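You operate a simulated robot arm through the tools that you are given. There is no shell and no other tool. Be economical: measure what you need, move in short steps, check, and stop when the job is done.

You are at the controls of a simulated robot arm. One attempt, no reset.

TASK
Shut the drain tap, pull the lock pin and bring the air up to 4 bar.
Fine: open the air valve too, but only after the tap is shut.

It is judged by the outcome, as a careful person would: the job done as asked, and still so three seconds after it is handed in. It fails if anything else is knocked over, pushed out of place, dropped, spilled or broken.

THE ROBOT
A 7-joint arm with a fingered hand on a trunk, on a base that drives. Base frame: it is fixed to the floor where the robot stands at the start and does not move with it; the origin is under the middle of the robot, x ahead of it, y to its left, z up; the surface under the hand at the start is at about z = 850. Readings come in mm, degrees, newtons and seconds.
With the tool pointing down near the work surface it reaches from about 340 to 700 mm from the robot's upright axis, wherever it stands. Its first joint turns from -69.0 to 172.0 degrees. Places, roughly: air valve [600, 100, 1000]; drain tap [500, 0, 900]; red lock pin [600, 100, 1000]. Payload 3.4 kg.
The TCP is the grasp point between the finger pads, 25 mm short of the fingertips. In the tool frame z runs along the fingers and y along their closing line. Largest opening 88 mm; the body of the gripper starts 29 mm behind the TCP. The gripper is a hand of 4 fingers: y runs from the thumb to the fingers, the wrist lies at [-13, -97, -162] in the tool frame, and closing takes about 1.5 s.
Orientation is told as [roll, pitch, yaw] about the base's x, y, z axes, in that order, counted from this pose: with the fingers straight down and the wrist toward the robot, the tool's x, y and z point along [0, 1, 0], [1, 0, 0] and [0, 0, -1] of the base frame.

THE INTERFACE
- The arm moves only by the tool send_rows. Its argument "moves" is a list of rows, each a list of 6 numbers: the shift along the base's x, y, z in mm, then the turn, a rotation vector about the base's x, y, z in rad. In form: [[dx, dy, dz, wx, wy, wz], ...]. A call has 1 to 10 rows; each row is the pose to reach, as a shift and turn from the pose commanded when the call began. "fingers" is the gripper command, from -1 (fully open) to 1 (shut), values between in proportion, set as the call begins (left out, the last holds). Each row takes 0.2 s and may step no farther than 50 mm and 8.6 degrees from the row before; otherwise, or with a gripper value out of range, the whole call is refused. A pose out of reach is approached as far as the arm can. The call stops where the force on the tool passes 40 N (or 10 N more than at its start, if that is more) or the arm is blocked; 0.2 s more then pass. The fingers move at their own pace (about 108 mm/s each) and stop on an object; they squeeze with about 27 N. The grip force told is the motor's: it shows also when the fingers shut on nothing. Time passes only in rows, and 0.2 s behind the last, so rows that repeat a pose let the fingers close. It gives the time, the measured TCP pose, the force on the tool (base axes), the opening and the grip force at its end, in the units of the frame above (readings bear some noise), with the torque about the TCP (base axes, N m) and any sound that the robot's microphone picked up.
- Cameras (640 x 400 px; columns grow to the right, rows downward): "scene" is now at [140.3, 5.6, 1475.5]; the picture's right is [0.07, -1.00, 0.00], its down [-0.51, -0.04, -0.86] and it looks along [0.85, 0.06, -0.52] (base axes); focal length 253 px, centre (320, 200). "wrist" rides on the gripper at [64, -83, -98] in the tool frame; the picture's right is [-0.62, 0.37, -0.69], its down [-0.71, -0.63, 0.30] and it looks along [-0.32, 0.68, 0.65] (tool axes); focal length 265 px, centre (320, 200). There is no depth. A picture from a camera that has moved, and an enlarged one, comes with that camera's place and axes in the base frame and with its lens.
- snapshot(camera): a new picture of that camera. It takes no simulated time.
- raise_lower(by): slides the trunk up (or, below 0, down) by that many mm; the arm and the scene camera ride with it, the base frame stays. It gives what a move gives, with no picture.
- roll_base(legs): drives the robot by 1 to 6 legs, each [ahead, left, turn to the left] in mm, mm and degrees, along the robot's own axes; the way and the turn of a leg run together, so that a leg with both is an arc; at most 1500 mm and 180 degrees a leg. The arm and the cameras ride along, it lands a little off, and it stops where it bumps. It gives what a move gives.
- move_fingers(index, middle, ring, thumb_bend, thumb_turn): sets how far each is bent, from 0 (flat) to 1 (curled in); at 0.3 the hand is open as for a grip, at 0.7 the pads meet at the TCP. One left out holds its place. A second passes; each finger stops where it meets its share of the squeeze, and holds until it gets a number again. A gripper value or a shape takes the hand back. It gives what a move gives, with no picture; readings hold the bend of each and the force on the fingers (four entries, about 0 where the hand has none), thumb and palm. thumb_turn goes from beside the hand (0) to across from the fingers (1), as for a grip.
- hand_shape(shape): the hand has 4 fingers and takes this shape, open, in about a second: jaw (thumb against the fingers, like two jaws); tri (thumb and two fingers); tip (a fingertip pinch); poke (one finger out to press); point (the index stretched); flat (the hand flat); cup (the hand cupped); fist (a fist). The gripper value then closes the fingers along that shape, each until it touches; the sizes above hold for jaw. It gives what a move gives, with no picture.
- aim_head(pan, tilt): turns the head with the scene camera to pan (to the left, within 86 degrees either way) and tilt (down, from -29 to 69), counted from straight ahead of the robot. It gives what a move gives.
- enlarge(camera, box): a new picture of the part [left, top, right, bottom] of that camera's present view, enlarged. It takes no simulated time.
- finish_job(): hands the job in; it is judged then, once.

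Work in short steps. Places have to be worked out from the pictures, the camera data and where the tool is seen: move nearer, look again, correct. Check each grasp and each placing, and mend what went wrong. You have 120 turns and 78 pictures in all, those below and enlarged ones among them. Open the gripper and draw the arm clear of the work before you hand the job in, unless the task says otherwise; then end with one line.

The tools are called after ">>>" by a JSON object that holds its "method" and its "body". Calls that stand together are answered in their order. send_rows: Moves the arm, as the interface text tells. Its arguments: {"type":"object","properties":{"moves":{"type":"array","items":{"type":"array","items":{"type":"number"}}},"fingers":{"type":"number"}},"required":["moves"]} The other tools are called the same way: raise_lower (by) slides the trunk up or down; hand_shape (shape) gives the hand a shape; move_fingers (index, middle, ring, thumb_bend, thumb_turn) moves the fingers one by one; roll_base (legs) drives the base; aim_head (pan, tilt) turns the head that bears the scene camera; snapshot (camera) takes a picture; enlarge (camera, box) takes an enlarged picture of a part of a camera's view; finish_job () hands the job in.

At the start:

```text
t: 0.0
tcp_pos: [451.9, 69.8, 1337.8]
tcp_rot: [0.0, 0.1, 0.0]
force: [0.7, -0.1, -1.0]
ft_torque: [-0.01, 0.0, -0.01]
finger_gap: 87.5
gripper_force: 0.0
shape: jaw
bend: [0.3, 0.3, 0.3, 0.3, 0.98]
finger forces: [0.0, 0.0, 0.0, 0.0, 0.0, 0.1]
trunk travel left (down, up): [-775.0, 65.0]
robot x, y, heading: [-0.5, 5.5, 0.0]
head pan, tilt: [4.0, 31.0]
```

scene: 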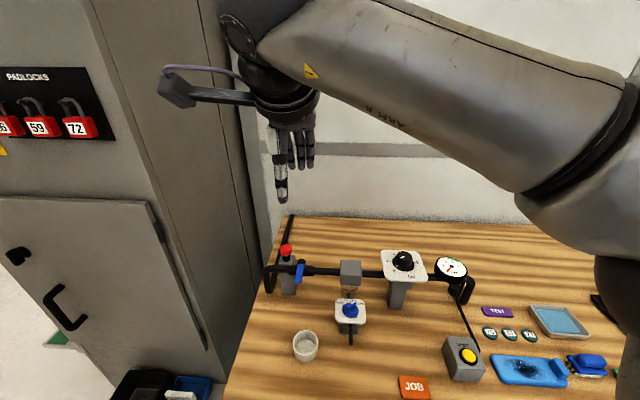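
wrist: 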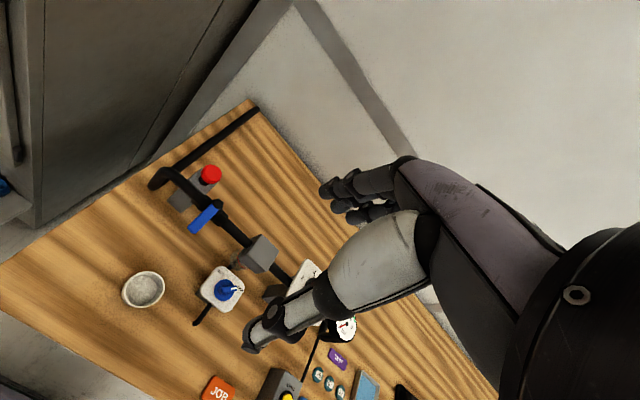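

I see the pipe rig on the bench; I'll take enlarged looks at it to identify the parts.

>>> {"method": "enlarge", "body": {"camera": "scene", "box": [250, 210, 370, 285]}}

>>> {"method": "enlarge", "body": {"camera": "scene", "box": [370, 230, 498, 310]}}

>>> {"method": "enlarge", "body": {"camera": "scene", "box": [280, 280, 408, 360]}}

```text
5.33 times, centred on (310, 248) of scene
camera zoom: at [140.3, 5.6, 1475.5], right [0.07, -1.0, 0.0], down [-0.51, -0.04, -0.86], along [0.85, 0.06, -0.52], focal length 1350 px, centre (373, -53)
```

zoom: 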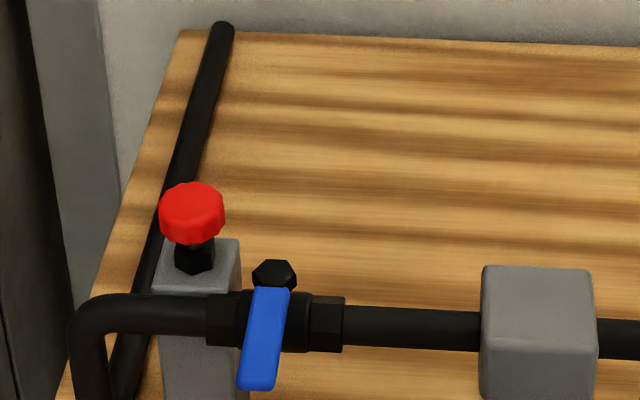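

```text
5.00 times, centred on (434, 270) of scene
camera zoom: at [140.3, 5.6, 1475.5], right [0.07, -1.0, 0.0], down [-0.51, -0.04, -0.86], along [0.85, 0.06, -0.52], focal length 1265 px, centre (-250, -150)
```

zoom: 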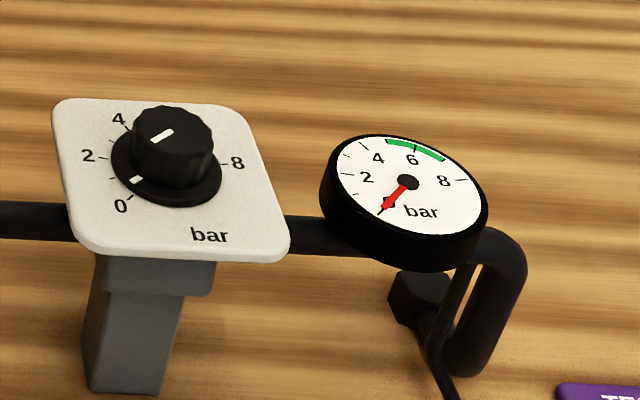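

```text
5.00 times, centred on (344, 320) of scene
camera zoom: at [140.3, 5.6, 1475.5], right [0.07, -1.0, 0.0], down [-0.51, -0.04, -0.86], along [0.85, 0.06, -0.52], focal length 1265 px, centre (200, -400)
```

zoom: 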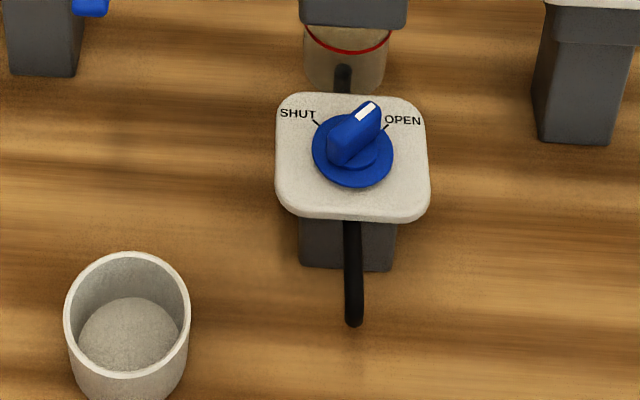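

Triangulating between the two views gives: red pin head at about (660,136,990), drain knob (549,-45,903), and air lever centre (584,88,989) across the pipe, so closed. I'll lower the trunk for a closer look.

>>> {"method": "raise_lower", "body": {"by": -200}}

>>> {"method": "aim_head", "body": {"pan": 0, "tilt": 38}}

>>> {"method": "snapshot", "body": {"camera": "scene"}}

>>> {"method": "snapshot", "body": {"camera": "wrist"}}

```text
t: 2.2
tcp_pos: [451.7, 70.8, 1137.2]
tcp_rot: [0.1, 0.0, 0.0]
force: [-0.2, -0.1, -0.2]
ft_torque: [0.0, -0.02, -0.03]
finger_gap: 87.3
gripper_force: 0.1
shape: jaw
bend: [0.3, 0.3, 0.3, 0.3, 0.98]
finger forces: [0.0, 0.1, 0.0, 0.1, 0.0, 0.0]
trunk travel left (down, up): [-575.0, 265.0]
robot x, y, heading: [1.0, -1.1, -0.0]
head pan, tilt: [4.0, 31.0]
```

```text
t: 2.9
tcp_pos: [450.3, 69.7, 1135.8]
tcp_rot: [0.0, 0.2, 0.1]
force: [-0.5, -0.1, -0.4]
ft_torque: [0.01, 0.02, 0.03]
finger_gap: 88.0
gripper_force: 0.1
shape: jaw
bend: [0.3, 0.3, 0.3, 0.3, 0.98]
finger forces: [0.1, 0.1, 0.1, 0.1, 0.1, 0.1]
trunk travel left (down, up): [-575.0, 265.0]
robot x, y, heading: [-0.7, -1.5, -0.2]
head pan, tilt: [0.0, 38.0]
```

```text
72 pictures are left
camera scene: at [136.9, -0.6, 1264.8], right [0.0, -1.0, 0.0], down [-0.62, 0.0, -0.79], along [0.79, 0.0, -0.62], focal length 253 px, centre (320, 200)
```

scene: 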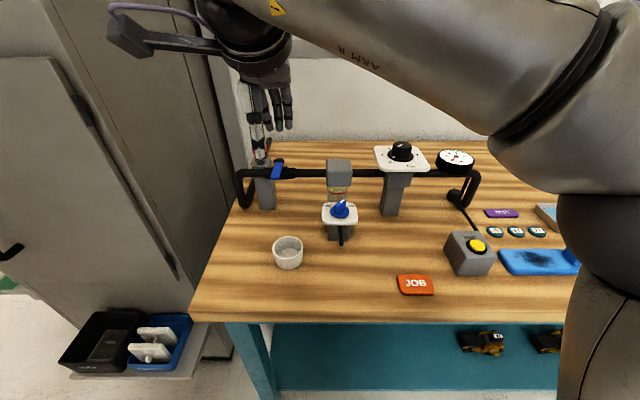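

```text
71 pictures are left
camera wrist: at [368.2, 133.7, 1234.8], right [0.37, -0.62, 0.69], down [-0.63, -0.71, -0.3], along [0.68, -0.32, -0.65], focal length 265 px, centre (320, 200)
```

wrist: 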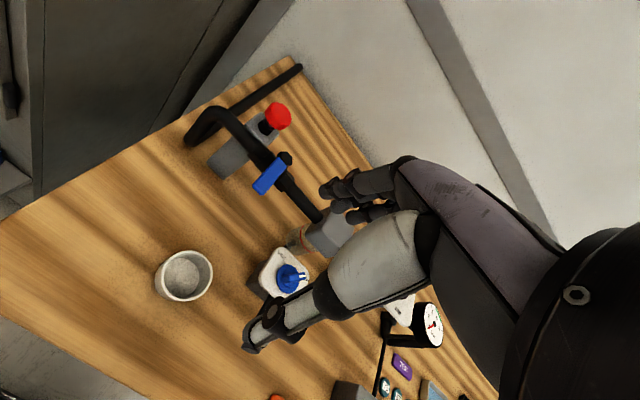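

There are a JOB card and other items on the bench; I'll read them and look at the rig once more.

>>> {"method": "enlarge", "body": {"camera": "scene", "box": [370, 200, 562, 320]}}

>>> {"method": "enlarge", "body": {"camera": "wrist", "box": [180, 85, 340, 185]}}

>>> {"method": "enlarge", "body": {"camera": "scene", "box": [310, 130, 470, 230]}}

```text
3.33 times, centred on (466, 260) of scene
camera zoom: at [136.9, -0.6, 1264.8], right [0.0, -1.0, 0.0], down [-0.62, 0.0, -0.79], along [0.79, 0.0, -0.62], focal length 843 px, centre (-167, 0)
```

zoom: 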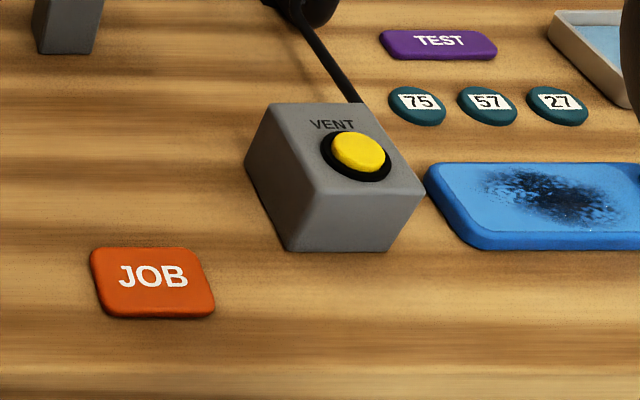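

```text
4.00 times, centred on (260, 135) of wrist
camera zoom: at [368.2, 133.7, 1234.8], right [0.37, -0.62, 0.69], down [-0.63, -0.71, -0.3], along [0.68, -0.32, -0.65], focal length 1062 px, centre (560, 460)
```

zoom: 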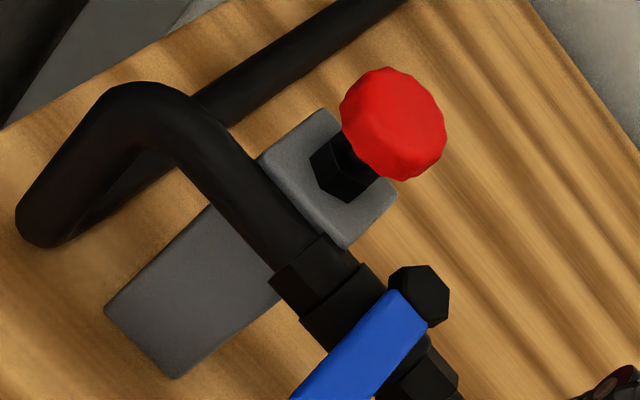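

```text
4.00 times, centred on (390, 180) of scene
camera zoom: at [136.9, -0.6, 1264.8], right [0.0, -1.0, 0.0], down [-0.62, 0.0, -0.79], along [0.79, 0.0, -0.62], focal length 1012 px, centre (40, 280)
```

zoom: 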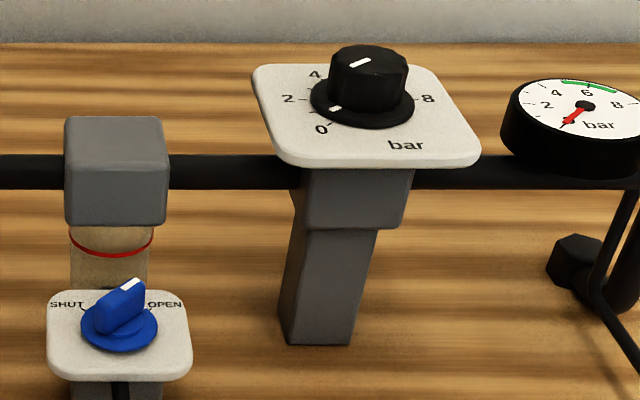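

The dial faces are horizontal, the tap mark points to OPEN and it needs about a 90° anticlockwise turn to SHUT. I'll try the poke shape, which could push the tap handle and the lever, and see where the fingertip sits.

>>> {"method": "hand_shape", "body": {"shape": "poke"}}

>>> {"method": "enlarge", "body": {"camera": "scene", "box": [180, 30, 340, 180]}}

>>> {"method": "snapshot", "body": {"camera": "wrist"}}

```text
t: 3.8
tcp_pos: [452.3, 69.9, 1137.1]
tcp_rot: [0.0, 0.1, -0.1]
force: [-0.1, 0.1, -0.7]
ft_torque: [-0.04, 0.02, 0.0]
finger_gap: 0.1
gripper_force: 0.1
shape: poke
bend: [0.7, 0.7, 0.99, 1.0, 1.0]
finger forces: [0.1, 0.0, 0.0, 0.0, 0.0, 0.0]
trunk travel left (down, up): [-575.0, 265.0]
robot x, y, heading: [-1.2, 0.9, 0.2]
head pan, tilt: [0.0, 38.0]
```

```text
2.67 times, centred on (260, 105) of scene
camera zoom: at [136.8, -0.6, 1264.7], right [0.0, -1.0, 0.0], down [-0.62, 0.0, -0.79], along [0.79, 0.0, -0.62], focal length 675 px, centre (480, 453)
```

zoom: 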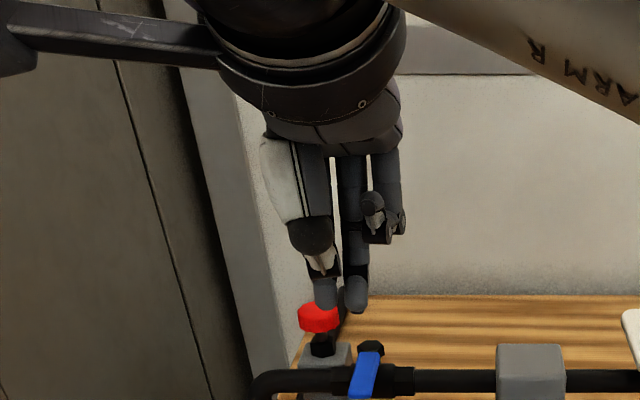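

```text
66 pictures are left
camera wrist: at [368.2, 133.7, 1234.8], right [0.37, -0.62, 0.69], down [-0.63, -0.71, -0.3], along [0.68, -0.32, -0.65], focal length 265 px, centre (320, 200)
```

wrist: 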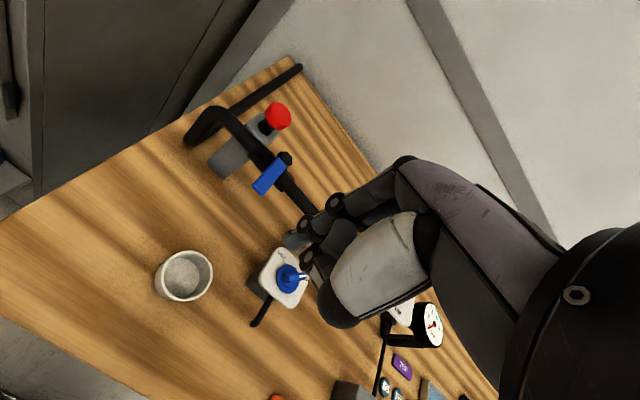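

The poke tips sit at the TCP, 25 mm lower, in a stub about 30 mm wide. The filter box (x about 597-647, z 944-990, y -13 to -68) stands close behind the tap, so I'll test whether the hand can be yawed 86°, up high.

>>> {"method": "send_rows", "body": {"moves": [[0, 0, 0, 0, 0, 0.15], [0, 0, 0, 0, 0, 0.3], [0, 0, 0, 0, 0, 0.45], [0, 0, 0, 0, 0, 0.6], [0, 0, 0, 0, 0, 0.75], [0, 0, 0, 0, 0, 0.9], [0, 0, 0, 0, 0, 1.05], [0, 0, 0, 0, 0, 1.2], [0, 0, 0, 0, 0, 1.35], [0, 0, 0, 0, 0, 1.5]]}}

>>> {"method": "snapshot", "body": {"camera": "scene"}}

>>> {"method": "snapshot", "body": {"camera": "wrist"}}

```text
t: 6.0
tcp_pos: [378.4, 70.5, 1050.6]
tcp_rot: [-0.2, 0.0, 78.0]
force: [0.1, 0.1, -1.1]
ft_torque: [0.03, -0.02, -0.02]
finger_gap: 0.0
gripper_force: 0.1
shape: poke
bend: [0.7, 0.7, 0.99, 1.0, 1.0]
finger forces: [0.1, 0.1, 0.0, 0.0, 0.1, 0.0]
out of reach, approached as far as the arm can: row 7, 8, 9, 10
trunk travel left (down, up): [-575.0, 265.0]
robot x, y, heading: [0.4, 3.6, 0.0]
head pan, tilt: [0.0, 38.0]
```

```text
65 pictures are left
camera scene: at [137.6, -2.7, 1264.7], right [0.0, -1.0, 0.0], down [-0.62, 0.0, -0.79], along [0.79, 0.0, -0.62], focal length 253 px, centre (320, 200)
```

scene: 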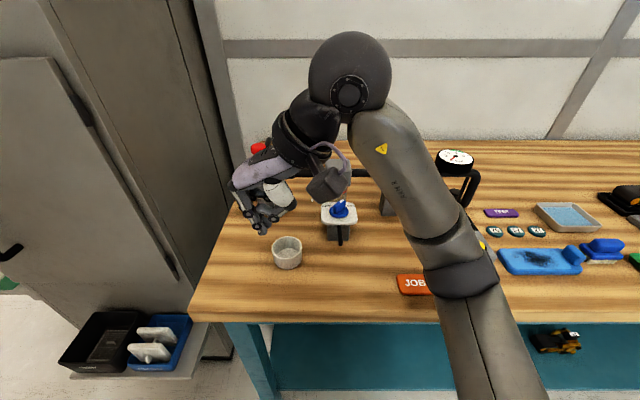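

```text
64 pictures are left
camera wrist: at [296.8, 1.9, 1149.1], right [0.68, 0.23, 0.69], down [0.57, -0.77, -0.3], along [0.46, 0.6, -0.65], focal length 265 px, centre (320, 200)
```

wrist: 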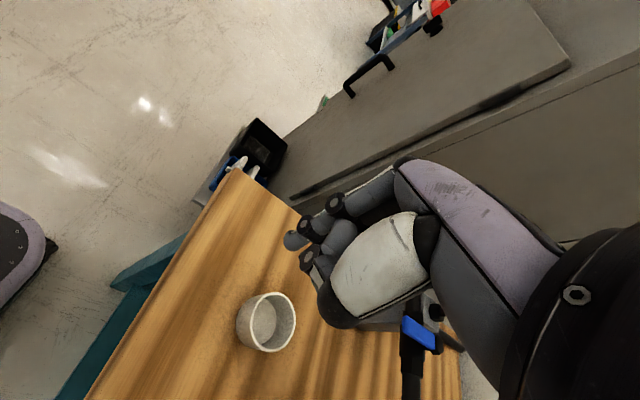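

It reached only 78° here, with the position pulled off. I'll turn back to about 0° and push from the near-left side instead, with the hand tilted so its body leans away from the filter box.

>>> {"method": "send_rows", "body": {"moves": [[0, 0, 0, 0, 0, -0.15], [0, 0, 0, 0, 0, -0.3], [0, 0, 0, 0, 0, -0.45], [0, 0, 0, 0, 0, -0.6], [0, 0, 0, 0, 0, -0.75], [0, 0, 0, 0, 0, -0.9], [0, 0, 0, 0, 0, -1.05], [0, 0, 0, 0, 0, -1.2], [0, 0, 0, 0, 0, -1.35]]}}

```text
t: 8.0
tcp_pos: [375.9, 73.3, 1049.3]
tcp_rot: [-0.4, 0.1, 0.5]
force: [-0.1, -0.3, 0.5]
ft_torque: [-0.02, 0.0, -0.02]
finger_gap: 0.0
gripper_force: 0.0
shape: poke
bend: [0.7, 0.7, 0.99, 1.0, 1.0]
finger forces: [0.0, 0.0, 0.0, 0.0, 0.1, 0.0]
trunk travel left (down, up): [-575.0, 265.0]
robot x, y, heading: [0.4, 2.2, -0.0]
head pan, tilt: [0.0, 38.0]
```

The commanded pose tracks the reached pose. Now I'll move to (500,-10,1000) with 15° tilt and look.

>>> {"method": "send_rows", "body": {"moves": [[30, -20, -12, 0, -0.07, 0], [62, -42, -25, 0, -0.13, 0], [93, -62, -38, 0, -0.2, 0], [124, -83, -50, 0, -0.26, 0]]}}

>>> {"method": "snapshot", "body": {"camera": "scene"}}

>>> {"method": "snapshot", "body": {"camera": "wrist"}}

```text
t: 8.9
tcp_pos: [503.3, -11.2, 1001.3]
tcp_rot: [-0.4, -14.8, 0.7]
force: [-1.1, -0.4, -0.1]
ft_torque: [0.01, -0.05, 0.02]
finger_gap: 0.0
gripper_force: 0.1
shape: poke
bend: [0.7, 0.7, 0.99, 1.0, 1.0]
finger forces: [0.1, 0.0, 0.1, 0.0, 0.1, 0.1]
trunk travel left (down, up): [-575.0, 265.0]
robot x, y, heading: [-2.6, 0.2, -0.2]
head pan, tilt: [0.0, 38.0]
```

```text
63 pictures are left
camera scene: at [137.2, -1.0, 1264.7], right [0.0, -1.0, 0.0], down [-0.62, 0.0, -0.79], along [0.79, 0.0, -0.62], focal length 253 px, centre (320, 200)
```

scene: 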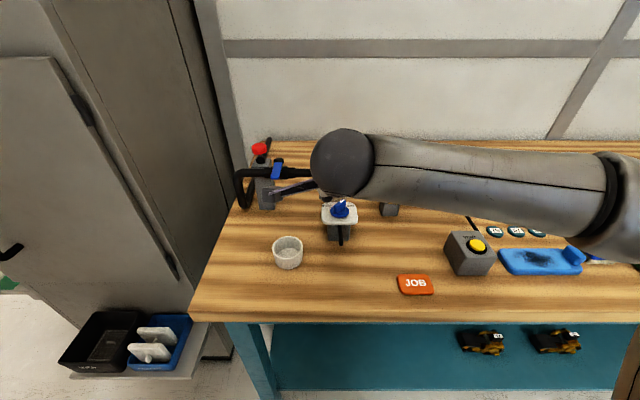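

```text
62 pictures are left
camera wrist: at [396.4, 51.6, 1073.9], right [0.19, -0.61, 0.77], down [-0.52, -0.72, -0.45], along [0.83, -0.32, -0.46], focal length 265 px, centre (320, 200)
```

wrist: 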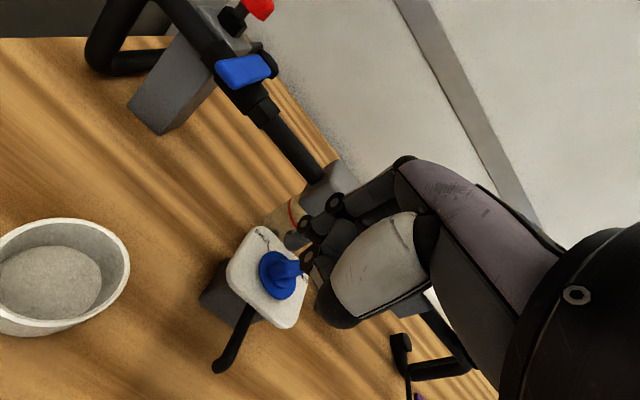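

The wrist camera sees the tap well; I'll enlarge that area.

>>> {"method": "enlarge", "body": {"camera": "wrist", "box": [208, 210, 336, 340]}}

>>> {"method": "enlarge", "body": {"camera": "scene", "box": [310, 190, 370, 250]}}

```text
3.08 times, centred on (272, 275) of wrist
camera zoom: at [396.4, 51.6, 1073.9], right [0.19, -0.61, 0.77], down [-0.52, -0.72, -0.45], along [0.83, -0.32, -0.46], focal length 817 px, centre (468, -31)
```

zoom: 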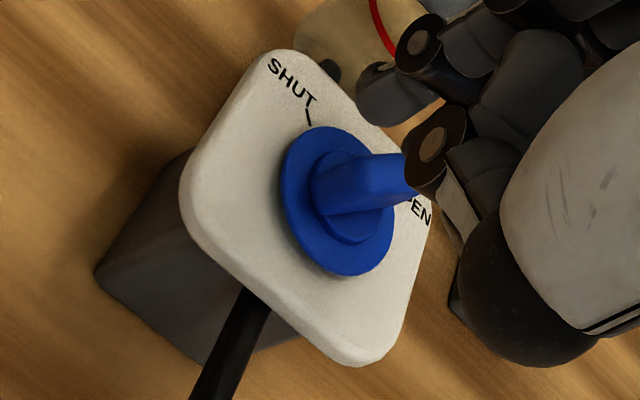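

```text
6.67 times, centred on (340, 220) of scene
camera zoom: at [137.2, -1.0, 1264.7], right [0.0, -1.0, 0.0], down [-0.62, 0.0, -0.79], along [0.79, 0.0, -0.62], focal length 1687 px, centre (187, 67)
```

zoom: 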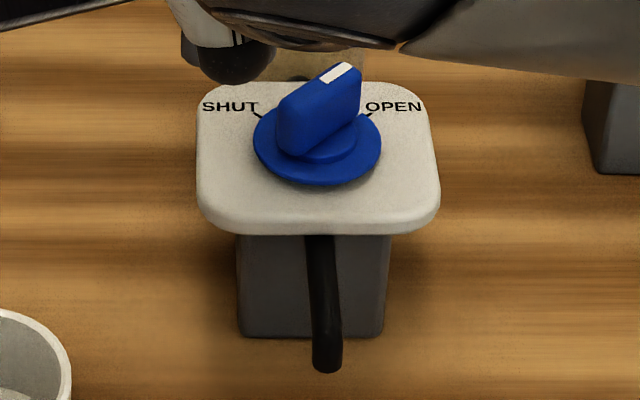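

The tap's centre is about (541,-42), flange z about 915 and handle top about 937, with the pointer handle reaching far-right. I'll tilt to 30° and go to the right side of the handle, above it first.

>>> {"method": "send_rows", "body": {"moves": [[7, -30, 0, 0, -0.13, 0], [20, -67, 0, 0, -0.26, 0], [20, -67, -25, 0, -0.26, 0]]}}

>>> {"method": "snapshot", "body": {"camera": "wrist"}}

>>> {"method": "snapshot", "body": {"camera": "scene"}}

```text
t: 9.8
tcp_pos: [522.8, -79.7, 974.4]
tcp_rot: [-0.6, -29.7, 0.9]
force: [0.3, 0.4, -0.1]
ft_torque: [0.02, 0.02, -0.03]
finger_gap: 0.0
gripper_force: 0.0
shape: poke
bend: [0.7, 0.7, 0.99, 1.0, 1.0]
finger forces: [0.0, 0.0, 0.0, 0.1, 0.0, 0.0]
trunk travel left (down, up): [-575.0, 265.0]
robot x, y, heading: [-0.7, -2.9, 0.0]
head pan, tilt: [0.0, 38.0]
```

```text
59 pictures are left
camera wrist: at [400.7, -15.8, 1018.4], right [-0.02, -0.61, 0.79], down [-0.39, -0.72, -0.57], along [0.92, -0.32, -0.23], focal length 265 px, centre (320, 200)
```

wrist: 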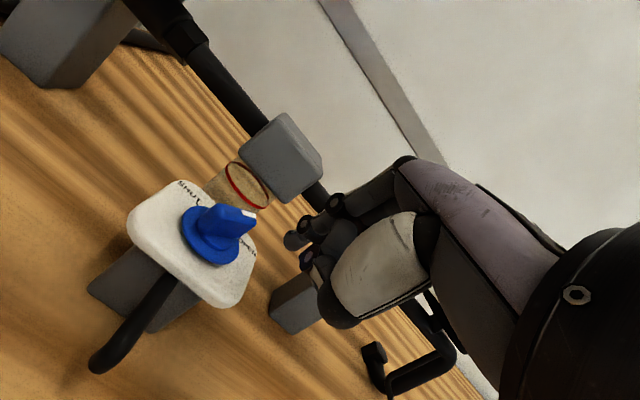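

```text
58 pictures are left
camera scene: at [137.1, -0.1, 1264.7], right [0.0, -1.0, 0.0], down [-0.62, 0.0, -0.79], along [0.79, 0.0, -0.62], focal length 253 px, centre (320, 200)
```

scene: 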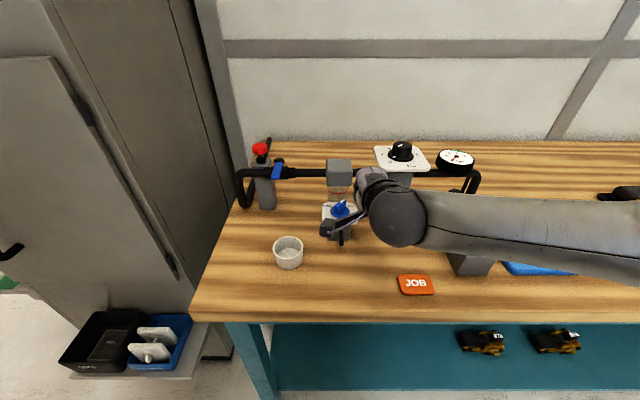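

The wrist view confirms the tap at (541,-42,916). I'll go down 30 mm beside it, then sweep the arc toward SHUT.

>>> {"method": "send_rows", "body": {"moves": [[0, 0, -15, 0, 0, 0], [0, 0, -30, 0, 0, 0]]}}

>>> {"method": "enlarge", "body": {"camera": "wrist", "box": [140, 140, 340, 340]}}

```text
t: 10.3
tcp_pos: [520.6, -78.1, 944.2]
tcp_rot: [-0.6, -29.6, 0.7]
force: [0.7, 0.0, 1.0]
ft_torque: [0.01, 0.03, 0.04]
finger_gap: 0.1
gripper_force: 0.0
shape: poke
bend: [0.7, 0.7, 0.99, 1.0, 1.0]
finger forces: [0.0, 0.1, 0.0, 0.0, 0.1, 0.0]
trunk travel left (down, up): [-575.0, 265.0]
robot x, y, heading: [0.6, 2.6, 0.0]
head pan, tilt: [0.0, 38.0]
```

```text
2.00 times, centred on (240, 240) of wrist
camera zoom: at [398.5, -14.9, 988.9], right [-0.02, -0.61, 0.79], down [-0.39, -0.72, -0.57], along [0.92, -0.32, -0.23], focal length 531 px, centre (480, 120)
```

zoom: 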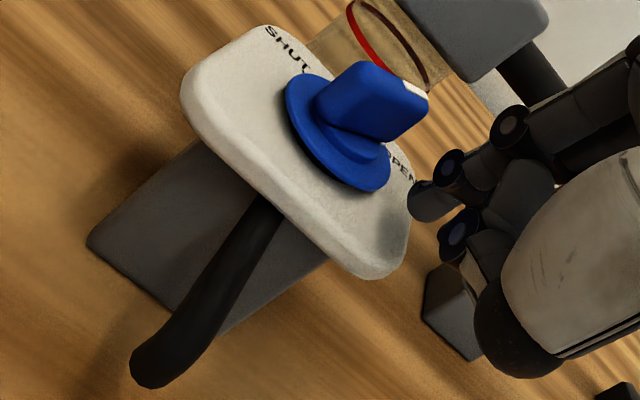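

Fingers are just right of the handle; I'll make the first half of the sweep.

>>> {"method": "send_rows", "body": {"moves": [[4, 4, 0, 0, 0, 0], [8, 8.5, 0, 0, 0, 0], [13.5, 9, 0, 0, 0, 0], [19, 9.5, 0, 0, 0, 0], [24, 11, 0, 0, 0, 0], [28, 13.5, 0, 0, 0, 0]]}}

>>> {"method": "enlarge", "body": {"camera": "wrist", "box": [140, 140, 340, 340]}}

```text
t: 11.8
tcp_pos: [546.8, -64.3, 944.7]
tcp_rot: [-0.7, -29.6, 0.7]
force: [0.7, -0.2, -0.8]
ft_torque: [0.01, 0.0, 0.0]
finger_gap: 0.0
gripper_force: 0.1
shape: poke
bend: [0.7, 0.7, 0.99, 1.0, 1.0]
finger forces: [0.1, 0.0, 0.0, 0.0, 0.0, 0.1]
trunk travel left (down, up): [-575.0, 265.0]
robot x, y, heading: [-2.2, 1.3, 0.0]
head pan, tilt: [0.0, 38.0]
```

```text
2.00 times, centred on (240, 240) of wrist
camera zoom: at [424.8, -1.3, 988.2], right [-0.02, -0.61, 0.79], down [-0.39, -0.72, -0.57], along [0.92, -0.32, -0.23], focal length 531 px, centre (480, 120)
```

zoom: 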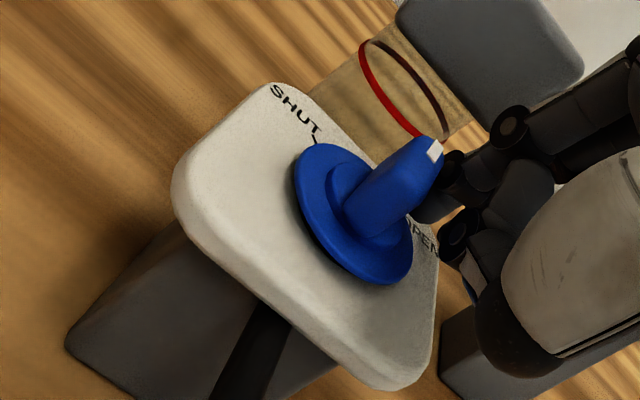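

The handle is moving with the fingers; I'll continue the arc.

>>> {"method": "send_rows", "body": {"moves": [[3.5, 4, 0, 0, 0, 0], [6.5, 9, 0, 0, 0, 0], [8.5, 14, 0, 0, 0, 0], [9, 19, 0, 0, 0, 0]]}}

>>> {"method": "enlarge", "body": {"camera": "wrist", "box": [140, 140, 340, 340]}}

>>> {"method": "enlarge", "body": {"camera": "scene", "box": [300, 150, 420, 270]}}

```text
t: 12.8
tcp_pos: [555.5, -48.4, 946.4]
tcp_rot: [-0.4, -29.7, 0.5]
force: [-5.9, -10.9, 0.3]
ft_torque: [-0.05, 0.03, 0.21]
finger_gap: 0.0
gripper_force: 0.0
shape: poke
bend: [0.7, 0.7, 0.99, 1.0, 1.0]
finger forces: [0.1, 0.0, 0.1, 0.1, 11.3, 0.0]
trunk travel left (down, up): [-575.0, 265.0]
robot x, y, heading: [-1.1, 0.8, 0.2]
head pan, tilt: [0.0, 38.0]
```

```text
2.00 times, centred on (240, 240) of wrist
camera zoom: at [434.2, 15.1, 989.7], right [-0.02, -0.61, 0.79], down [-0.39, -0.72, -0.57], along [0.92, -0.32, -0.23], focal length 531 px, centre (480, 120)
```

zoom: 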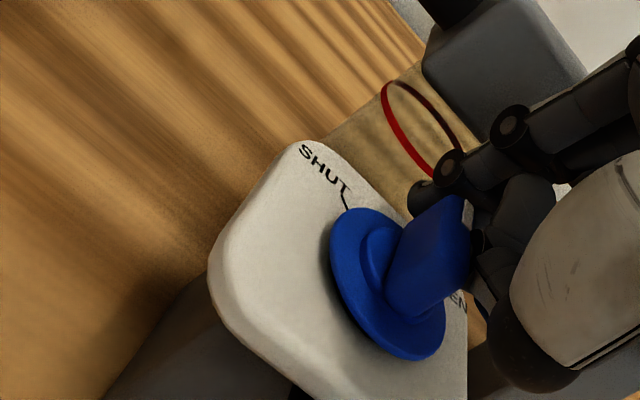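

```text
3.33 times, centred on (360, 210) of scene
camera zoom: at [135.0, -3.5, 1264.9], right [0.0, -1.0, 0.0], down [-0.61, 0.0, -0.79], along [0.79, 0.0, -0.61], focal length 843 px, centre (187, 167)
```

zoom: 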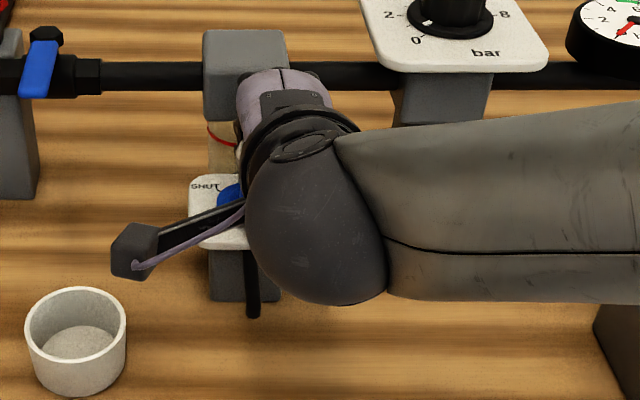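

The thumb (11 N) is now pushing the right side of the handle and it has turned part way. I'll keep pushing left in small steps and look.

>>> {"method": "send_rows", "body": {"moves": [[0, 4, 0, 0, 0, 0], [0, 8, 0, 0, 0, 0], [0, 12, 0, 0, 0, 0]]}}

>>> {"method": "enlarge", "body": {"camera": "wrist", "box": [140, 140, 340, 340]}}

```text
t: 13.6
tcp_pos: [552.5, -37.4, 948.3]
tcp_rot: [-0.3, -30.0, 0.5]
force: [-13.2, -22.6, 9.7]
ft_torque: [-0.15, 0.22, 0.31]
finger_gap: 0.0
gripper_force: 0.1
shape: poke
bend: [0.7, 0.7, 0.99, 1.0, 1.0]
finger forces: [0.0, 0.0, 0.0, 0.0, 26.7, 0.0]
trunk travel left (down, up): [-575.0, 265.0]
robot x, y, heading: [1.3, 1.2, -0.1]
head pan, tilt: [0.0, 38.0]
```

```text
2.00 times, centred on (240, 240) of wrist
camera zoom: at [430.5, 24.9, 991.2], right [-0.02, -0.62, 0.79], down [-0.39, -0.72, -0.58], along [0.92, -0.32, -0.22], focal length 531 px, centre (480, 120)
```

zoom: 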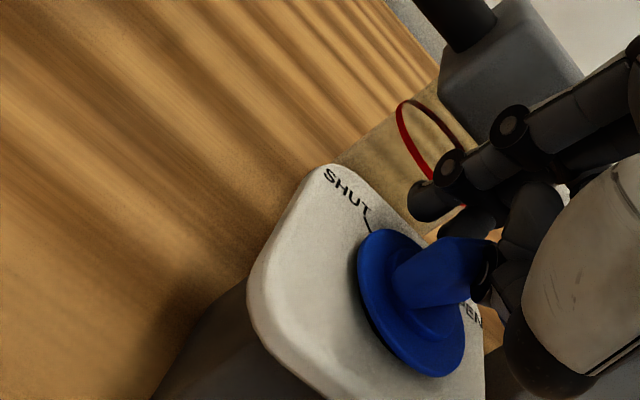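

The thumb is just bearing on the handle and it points to OPEN again, so this contact is wrong. I'll ease off and lift out.

>>> {"method": "send_rows", "body": {"moves": [[0, -6, 0, 0, 0, 0], [0, -8, 10, 0, 0, 0], [0, -8, 45, 0, 0, 0], [-10, -8, 60, 0, 0, 0]]}}

>>> {"method": "snapshot", "body": {"camera": "wrist"}}

```text
t: 14.6
tcp_pos: [548.2, -43.3, 1005.1]
tcp_rot: [-0.6, -29.6, 0.8]
force: [-0.1, -0.4, 0.3]
ft_torque: [0.03, 0.04, 0.02]
finger_gap: 0.0
gripper_force: 0.0
shape: poke
bend: [0.7, 0.7, 0.99, 1.0, 1.0]
finger forces: [0.1, 0.0, 0.1, 0.1, 0.1, 0.1]
trunk travel left (down, up): [-575.0, 265.0]
robot x, y, heading: [-2.6, -1.9, 0.0]
head pan, tilt: [0.0, 38.0]
```

```text
52 pictures are left
camera wrist: at [426.1, 20.3, 1048.3], right [-0.02, -0.61, 0.79], down [-0.39, -0.72, -0.57], along [0.92, -0.32, -0.23], focal length 265 px, centre (320, 200)
```

wrist: 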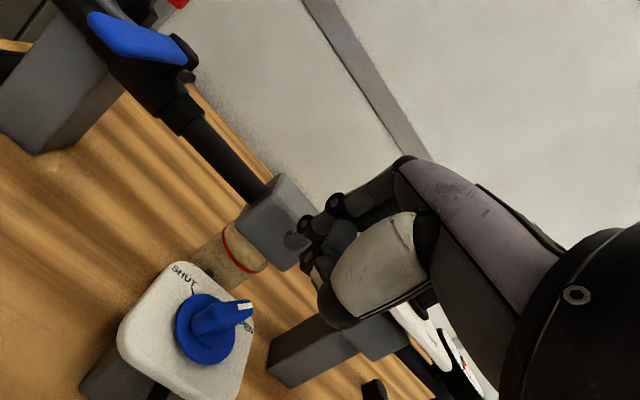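

I'll back away and try the "point" shape: a single straight finger, well clear of the thumb.

>>> {"method": "send_rows", "body": {"moves": [[-25, 0, 20, 0, 0, 0], [-55, 0, 45, 0, 0, 0]]}}

>>> {"method": "hand_shape", "body": {"shape": "point"}}

>>> {"method": "snapshot", "body": {"camera": "wrist"}}

>>> {"method": "snapshot", "body": {"camera": "scene"}}

```text
t: 15.2
tcp_pos: [489.6, -46.0, 1049.8]
tcp_rot: [-0.7, -29.6, 0.7]
force: [0.4, -0.4, 0.0]
ft_torque: [-0.01, 0.01, -0.01]
finger_gap: 0.0
gripper_force: 0.1
shape: poke
bend: [0.7, 0.7, 0.99, 1.0, 1.0]
finger forces: [0.1, 0.1, 0.0, 0.1, 0.1, 0.0]
trunk travel left (down, up): [-575.0, 265.0]
robot x, y, heading: [-4.1, -1.5, -0.3]
head pan, tilt: [0.0, 38.0]
```

```text
t: 16.1
tcp_pos: [491.6, -44.1, 1049.8]
tcp_rot: [-0.7, -29.5, 0.7]
force: [-0.6, 0.5, 0.1]
ft_torque: [0.0, -0.02, -0.04]
finger_gap: 0.1
gripper_force: 0.1
shape: point
bend: [0.2, 1.0, 1.0, 0.98, 0.88]
finger forces: [0.1, 0.0, 0.0, 0.0, 0.1, 0.1]
trunk travel left (down, up): [-575.0, 265.0]
robot x, y, heading: [-1.3, -2.4, 0.2]
head pan, tilt: [0.0, 38.0]
```

```text
51 pictures are left
camera wrist: at [370.4, 18.7, 1093.0], right [-0.02, -0.61, 0.79], down [-0.39, -0.72, -0.57], along [0.92, -0.32, -0.23], focal length 265 px, centre (320, 200)
```

wrist: 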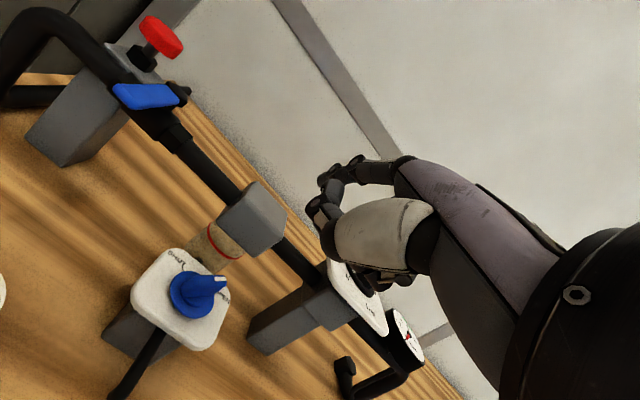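

```text
50 pictures are left
camera scene: at [136.8, -0.6, 1264.7], right [0.0, -1.0, 0.0], down [-0.62, 0.0, -0.79], along [0.79, 0.0, -0.62], focal length 253 px, centre (320, 200)
```

scene: 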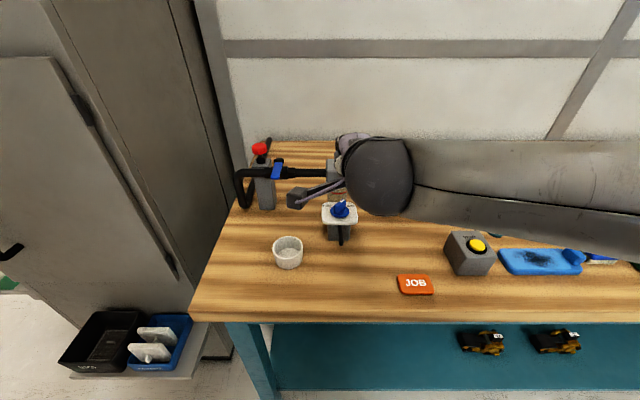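

Not a clear view of that finger. I'll instead test how far yaw goes right here above the tap, with the jaw open and vertical, since a proper grip on the handle would be more reliable.

>>> {"method": "hand_shape", "body": {"shape": "tip"}}

>>> {"method": "send_rows", "body": {"moves": [[0, 0, 10, 0, 0.13, 0], [0, 0, 20, 0, 0.26, 0], [0, 0, 30, 0, 0.39, 0], [0, 0, 40, 0, 0.517, 0]]}}

>>> {"method": "send_rows", "body": {"moves": [[3, 0, 0, 0, 0, 0.15], [6, 0, 0, 0, 0, 0.3], [10, 0, 0, 0, 0, 0.45], [14, 0, 0, 0, 0, 0.6], [18, 0, 0, 0, 0, 0.75], [22, 0, 0, 0, 0, 0.9], [26, 0, 0, 0, 0, 1.05], [30, 0, 0, 0, 0, 1.2], [34, 0, 0, 0, 0, 1.35], [38, 0, 0, 0, 0, 1.5]]}}

```text
t: 16.9
tcp_pos: [491.8, -43.9, 1050.2]
tcp_rot: [-0.7, -29.6, 0.7]
force: [-0.5, 0.2, 0.4]
ft_torque: [-0.02, -0.01, 0.0]
finger_gap: 87.9
gripper_force: 0.1
shape: tip
bend: [0.3, 0.98, 0.99, 0.3, 0.97]
finger forces: [0.1, 0.0, 0.1, 0.0, 0.1, 0.0]
trunk travel left (down, up): [-575.0, 265.0]
robot x, y, heading: [2.4, -2.0, -0.2]
head pan, tilt: [0.0, 38.0]
```

```text
t: 17.9
tcp_pos: [492.4, -42.4, 1088.8]
tcp_rot: [-0.3, 0.2, 0.7]
force: [0.2, 0.7, 0.0]
ft_torque: [-0.01, -0.02, 0.01]
finger_gap: 87.9
gripper_force: 0.0
shape: tip
bend: [0.3, 0.98, 0.99, 0.3, 0.97]
finger forces: [0.1, 0.0, 0.0, 0.0, 0.1, 0.1]
trunk travel left (down, up): [-575.0, 265.0]
robot x, y, heading: [-2.6, 4.4, 0.3]
head pan, tilt: [0.0, 38.0]
```

```text
t: 20.1
tcp_pos: [322.7, -9.1, 1082.7]
tcp_rot: [0.0, 0.2, 85.2]
force: [1.0, 0.3, -0.3]
ft_torque: [-0.01, 0.0, 0.02]
finger_gap: 88.1
gripper_force: 0.0
shape: tip
bend: [0.3, 0.98, 0.99, 0.3, 0.98]
finger forces: [0.1, 0.0, 0.1, 0.1, 0.0, 0.0]
out of reach, approached as far as the arm can: row 6, 7, 8, 9, 10
trunk travel left (down, up): [-575.0, 265.0]
robot x, y, heading: [3.4, -0.5, 0.2]
head pan, tilt: [0.0, 38.0]
```

Yaw is limited to about 45° at that radius, so gripping and turning won't work; I'll push with a closed thumb-index pinch instead (slim and stiff). First I'll un-yaw and close the pinch.

>>> {"method": "send_rows", "body": {"fingers": 1, "moves": [[0, 0, 0, 0, 0, -0.15], [0, 0, 0, 0, 0, -0.3], [0, 0, 0, 0, 0, -0.45], [0, 0, 0, 0, 0, -0.6], [10, 0, 0, 0, 0, -0.75], [40, 0, 0, 0, 0, -0.9], [80, 0, 0, 0, 0, -1.05], [110, -30, 0, 0, 0, -1.2], [140, -60, 0, 0, 0, -1.35], [170, -90, 0, 0, 0, -1.49]]}}

>>> {"method": "send_rows", "body": {"moves": [[0, 0, -20, 0, -0.12, 0], [0, 0, -40, 0, -0.24, 0], [0, 0, -60, 0, -0.35, 0], [0, 0, -60, 0, -0.35, 0]]}}

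>>> {"method": "snapshot", "body": {"camera": "wrist"}}

>>> {"method": "snapshot", "body": {"camera": "scene"}}

```text
t: 22.4
tcp_pos: [495.6, -100.4, 1073.1]
tcp_rot: [-0.3, 0.0, 1.1]
force: [0.7, -0.4, 0.1]
ft_torque: [0.0, -0.01, -0.02]
finger_gap: 0.0
gripper_force: 27.5
shape: tip
bend: [0.7, 1.0, 1.0, 0.77, 1.0]
finger forces: [0.0, 0.0, 0.0, 0.0, 0.1, 0.0]
trunk travel left (down, up): [-575.0, 265.0]
robot x, y, heading: [1.1, 2.4, 0.3]
head pan, tilt: [0.0, 38.0]
```

```text
t: 23.4
tcp_pos: [492.9, -98.7, 1013.7]
tcp_rot: [-0.7, -20.1, 1.3]
force: [0.4, -0.1, 0.5]
ft_torque: [-0.03, -0.02, 0.0]
finger_gap: 0.0
gripper_force: 27.0
shape: tip
bend: [0.7, 1.0, 1.0, 0.77, 1.0]
finger forces: [0.0, 0.0, 0.0, 0.0, 0.1, 0.1]
trunk travel left (down, up): [-575.0, 265.0]
robot x, y, heading: [0.7, -1.1, 0.1]
head pan, tilt: [0.0, 38.0]
```

```text
49 pictures are left
camera wrist: at [380.2, -36.5, 1076.7], right [0.12, -0.61, 0.78], down [-0.47, -0.73, -0.49], along [0.87, -0.31, -0.37], focal length 265 px, centre (320, 200)
```

wrist: 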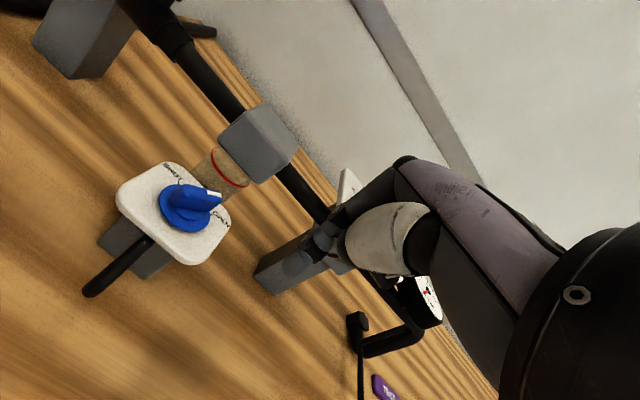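

```text
48 pictures are left
camera scene: at [136.9, -0.5, 1264.7], right [0.0, -1.0, 0.0], down [-0.62, 0.0, -0.79], along [0.79, 0.0, -0.62], focal length 253 px, centre (320, 200)
```

scene: 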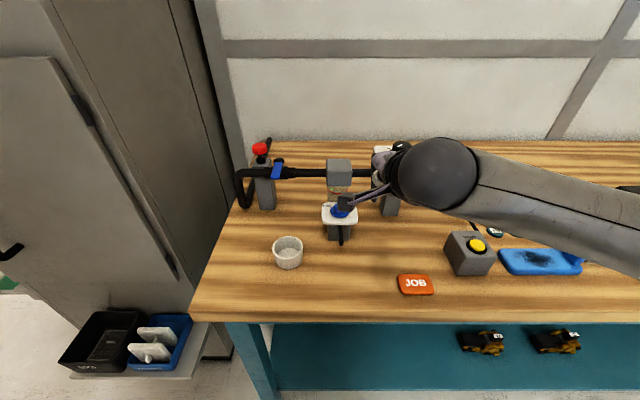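

I'll enlarge the pinch tip to learn where it sits relative to the TCP.

>>> {"method": "enlarge", "body": {"camera": "wrist", "box": [100, 150, 420, 350]}}

```text
2.00 times, centred on (260, 250) of wrist
camera zoom: at [380.2, -36.5, 1076.7], right [0.12, -0.61, 0.78], down [-0.47, -0.73, -0.49], along [0.87, -0.31, -0.37], focal length 531 px, centre (440, 100)
```

zoom: 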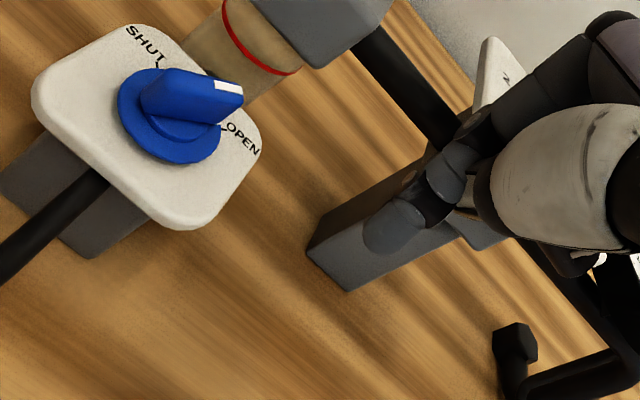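

The pinch tip is a slim finger, about 8 mm radius, essentially at the TCP line. I'll go to the right of the tap handle and down, then check.

>>> {"method": "send_rows", "body": {"moves": [[37, 18, -20, 0, 0, 0], [37, 18, -45, 0, 0, 0], [37, 18, -64, 0, 0, 0]]}}

>>> {"method": "enlarge", "body": {"camera": "wrist", "box": [140, 150, 380, 350]}}

```text
t: 24.1
tcp_pos: [529.9, -81.1, 949.8]
tcp_rot: [-0.6, -20.1, 1.3]
force: [-0.1, 0.2, -0.7]
ft_torque: [-0.01, 0.0, 0.02]
finger_gap: 0.0
gripper_force: 26.9
shape: tip
bend: [0.7, 1.0, 1.0, 0.77, 1.0]
finger forces: [0.0, 0.0, 0.1, 0.1, 0.0, 0.1]
trunk travel left (down, up): [-575.0, 265.0]
robot x, y, heading: [-1.9, 1.3, 0.0]
head pan, tilt: [0.0, 38.0]
```

```text
2.00 times, centred on (260, 250) of wrist
camera zoom: at [417.4, -18.6, 1011.4], right [0.12, -0.61, 0.78], down [-0.47, -0.73, -0.49], along [0.87, -0.31, -0.38], focal length 531 px, centre (440, 100)
```

zoom: 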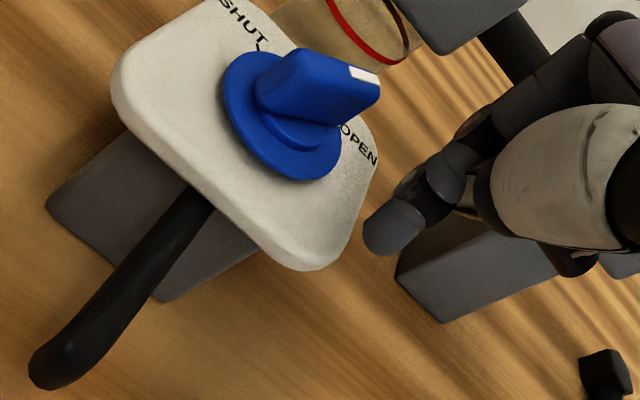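

Position agrees with the plan. First part of the sweep.

>>> {"method": "send_rows", "body": {"moves": [[1, 12, 0, 0, 0, 0], [7, 18, 0, 0, 0, 0], [13, 19.5, 0, 0, 0, 0], [18, 22.5, 0, 0, 0, 0]]}}

>>> {"method": "enlarge", "body": {"camera": "wrist", "box": [140, 150, 380, 350]}}

```text
t: 25.1
tcp_pos: [547.1, -58.8, 950.1]
tcp_rot: [-0.5, -20.1, 1.3]
force: [-2.5, -2.4, 0.2]
ft_torque: [0.02, 0.03, 0.05]
finger_gap: 0.0
gripper_force: 26.5
shape: tip
bend: [0.7, 1.0, 1.0, 0.77, 1.0]
finger forces: [0.0, 0.0, 0.0, 0.1, 0.1, 0.0]
trunk travel left (down, up): [-575.0, 265.0]
robot x, y, heading: [-0.9, 1.4, -0.2]
head pan, tilt: [0.0, 38.0]
```

```text
2.00 times, centred on (260, 250) of wrist
camera zoom: at [433.5, 2.7, 1012.0], right [0.12, -0.61, 0.78], down [-0.47, -0.73, -0.5], along [0.87, -0.31, -0.38], focal length 531 px, centre (440, 100)
```

zoom: 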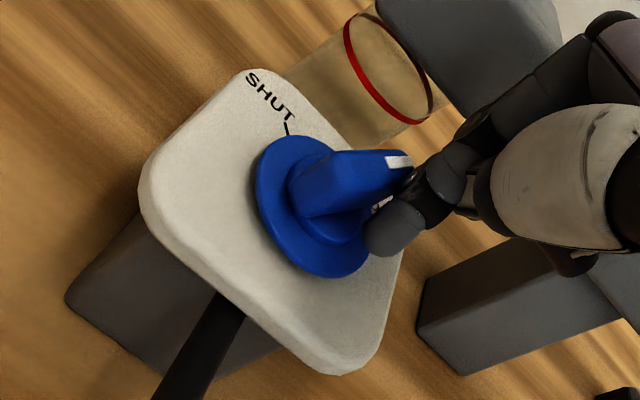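

Now in clean contact on the handle's right face; I'll continue around.

>>> {"method": "send_rows", "body": {"moves": [[3, 4, 0, 0, 0, 0], [5, 8, 0, 0, 0, 0], [7, 12, 0, 0, 0, 0], [8, 16, 0, 0, 0, 0]]}}

>>> {"method": "enlarge", "body": {"camera": "wrist", "box": [140, 150, 380, 350]}}

```text
t: 26.1
tcp_pos: [556.1, -51.0, 949.0]
tcp_rot: [-0.5, -20.2, 1.0]
force: [5.2, -24.8, 4.9]
ft_torque: [-0.33, 0.0, 0.27]
finger_gap: 0.0
gripper_force: 27.2
shape: tip
bend: [0.7, 1.0, 1.0, 0.77, 1.0]
finger forces: [20.9, 0.0, 0.0, 0.1, 0.0, 0.0]
trunk travel left (down, up): [-575.0, 265.0]
robot x, y, heading: [1.9, -1.7, -0.1]
head pan, tilt: [0.0, 38.0]
```

```text
2.00 times, centred on (260, 250) of wrist
camera zoom: at [443.5, 12.3, 1012.0], right [0.12, -0.61, 0.78], down [-0.48, -0.72, -0.5], along [0.87, -0.32, -0.38], focal length 531 px, centre (440, 100)
```

zoom: 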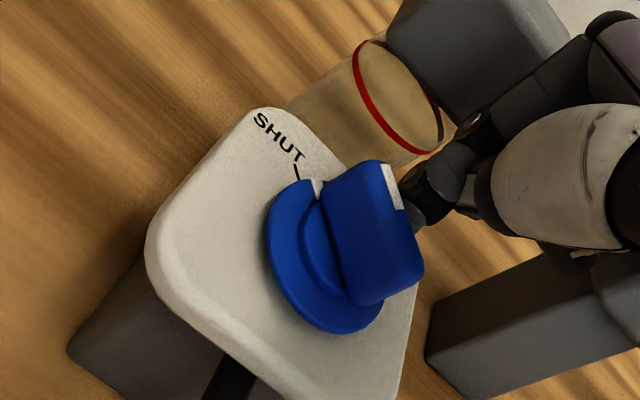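

The handle has swung nearly to SHUT, with its index mark close to the tick. I'll push a little more.

>>> {"method": "send_rows", "body": {"moves": [[0, 4, 0, 0, 0, 0], [-1, 8, 0, 0, 0, 0], [-3, 11, 0, 0, 0, 0]]}}

>>> {"method": "enlarge", "body": {"camera": "wrist", "box": [140, 150, 380, 350]}}

```text
t: 26.7
tcp_pos: [558.8, -49.3, 948.4]
tcp_rot: [-1.1, -20.0, 0.0]
force: [5.8, -20.9, 1.1]
ft_torque: [-0.37, -0.07, 0.2]
finger_gap: 0.0
gripper_force: 27.1
shape: tip
bend: [0.7, 1.0, 1.0, 0.77, 1.0]
finger forces: [19.3, 0.0, 0.0, 0.0, 0.0, 0.0]
trunk travel left (down, up): [-575.0, 265.0]
robot x, y, heading: [1.2, -0.6, -0.2]
head pan, tilt: [0.0, 38.0]
stopped in row 2: the force on the tool passed its limit at 42 N (the readings are from after the stop); the commanded pose is now the measured one
```

```text
2.00 times, centred on (260, 250) of wrist
camera zoom: at [447.2, 17.1, 1011.0], right [0.1, -0.61, 0.79], down [-0.49, -0.72, -0.49], along [0.86, -0.34, -0.37], focal length 531 px, centre (440, 100)
```

zoom: 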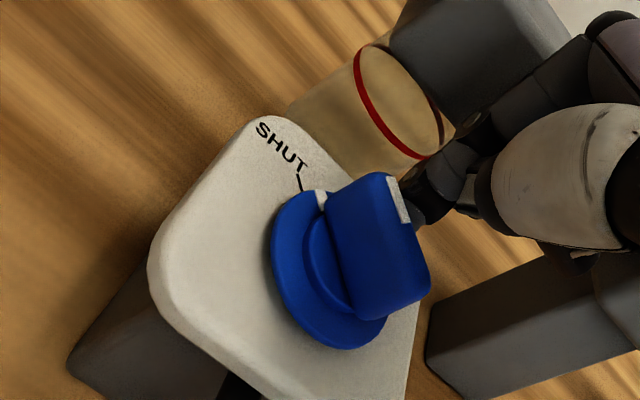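

The force rose without motion, so it's possibly at the stop. I'll back off right, lift and check the mark.

>>> {"method": "send_rows", "body": {"moves": [[2, -8, 0, 0, 0, 0], [0, -16, 30, 0, 0, 0], [-20, -40, 60, 0, 0, 0], [-40, -80, 80, 0, 0, 0], [-40, -120, 90, 0, 0, 0]]}}

>>> {"method": "enlarge", "body": {"camera": "scene", "box": [310, 190, 370, 250]}}

>>> {"method": "enlarge", "body": {"camera": "wrist", "box": [30, 80, 270, 280]}}

```text
t: 27.9
tcp_pos: [517.1, -161.8, 1040.1]
tcp_rot: [-0.9, -20.0, 0.8]
force: [0.0, 0.5, -0.1]
ft_torque: [-0.01, 0.02, -0.01]
finger_gap: 0.2
gripper_force: 27.0
shape: tip
bend: [0.7, 1.0, 1.0, 0.77, 1.0]
finger forces: [0.1, 0.1, 0.0, 0.0, 0.1, 0.0]
trunk travel left (down, up): [-575.0, 265.0]
robot x, y, heading: [0.7, 5.7, -0.2]
head pan, tilt: [0.0, 38.0]
```

```text
6.67 times, centred on (340, 220) of scene
camera zoom: at [137.1, -2.2, 1264.7], right [0.0, -1.0, 0.0], down [-0.62, 0.0, -0.79], along [0.79, 0.0, -0.62], focal length 1687 px, centre (187, 67)
```

zoom: 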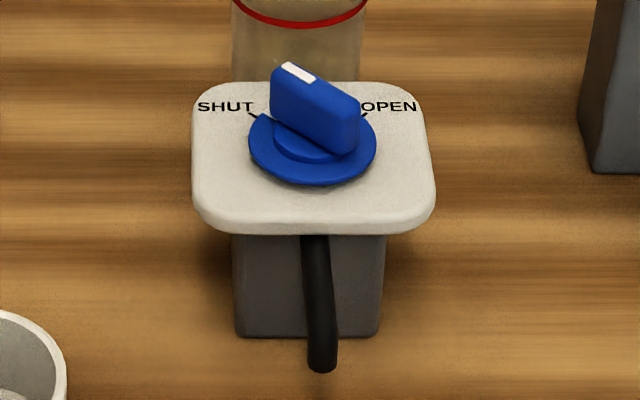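

```text
2.00 times, centred on (150, 180) of wrist
camera zoom: at [405.3, -97.6, 1102.6], right [0.11, -0.61, 0.79], down [-0.48, -0.73, -0.49], along [0.87, -0.32, -0.37], focal length 531 px, centre (660, 240)
```

zoom: 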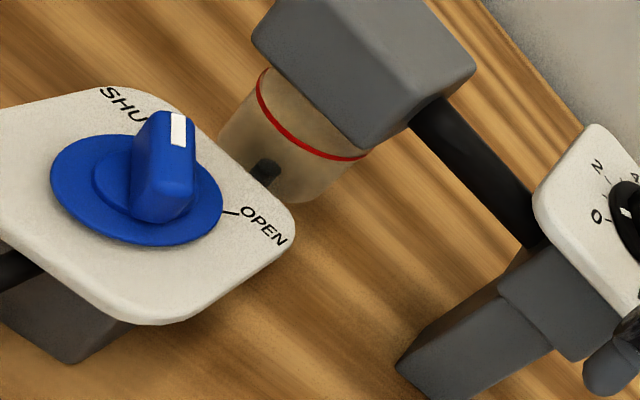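

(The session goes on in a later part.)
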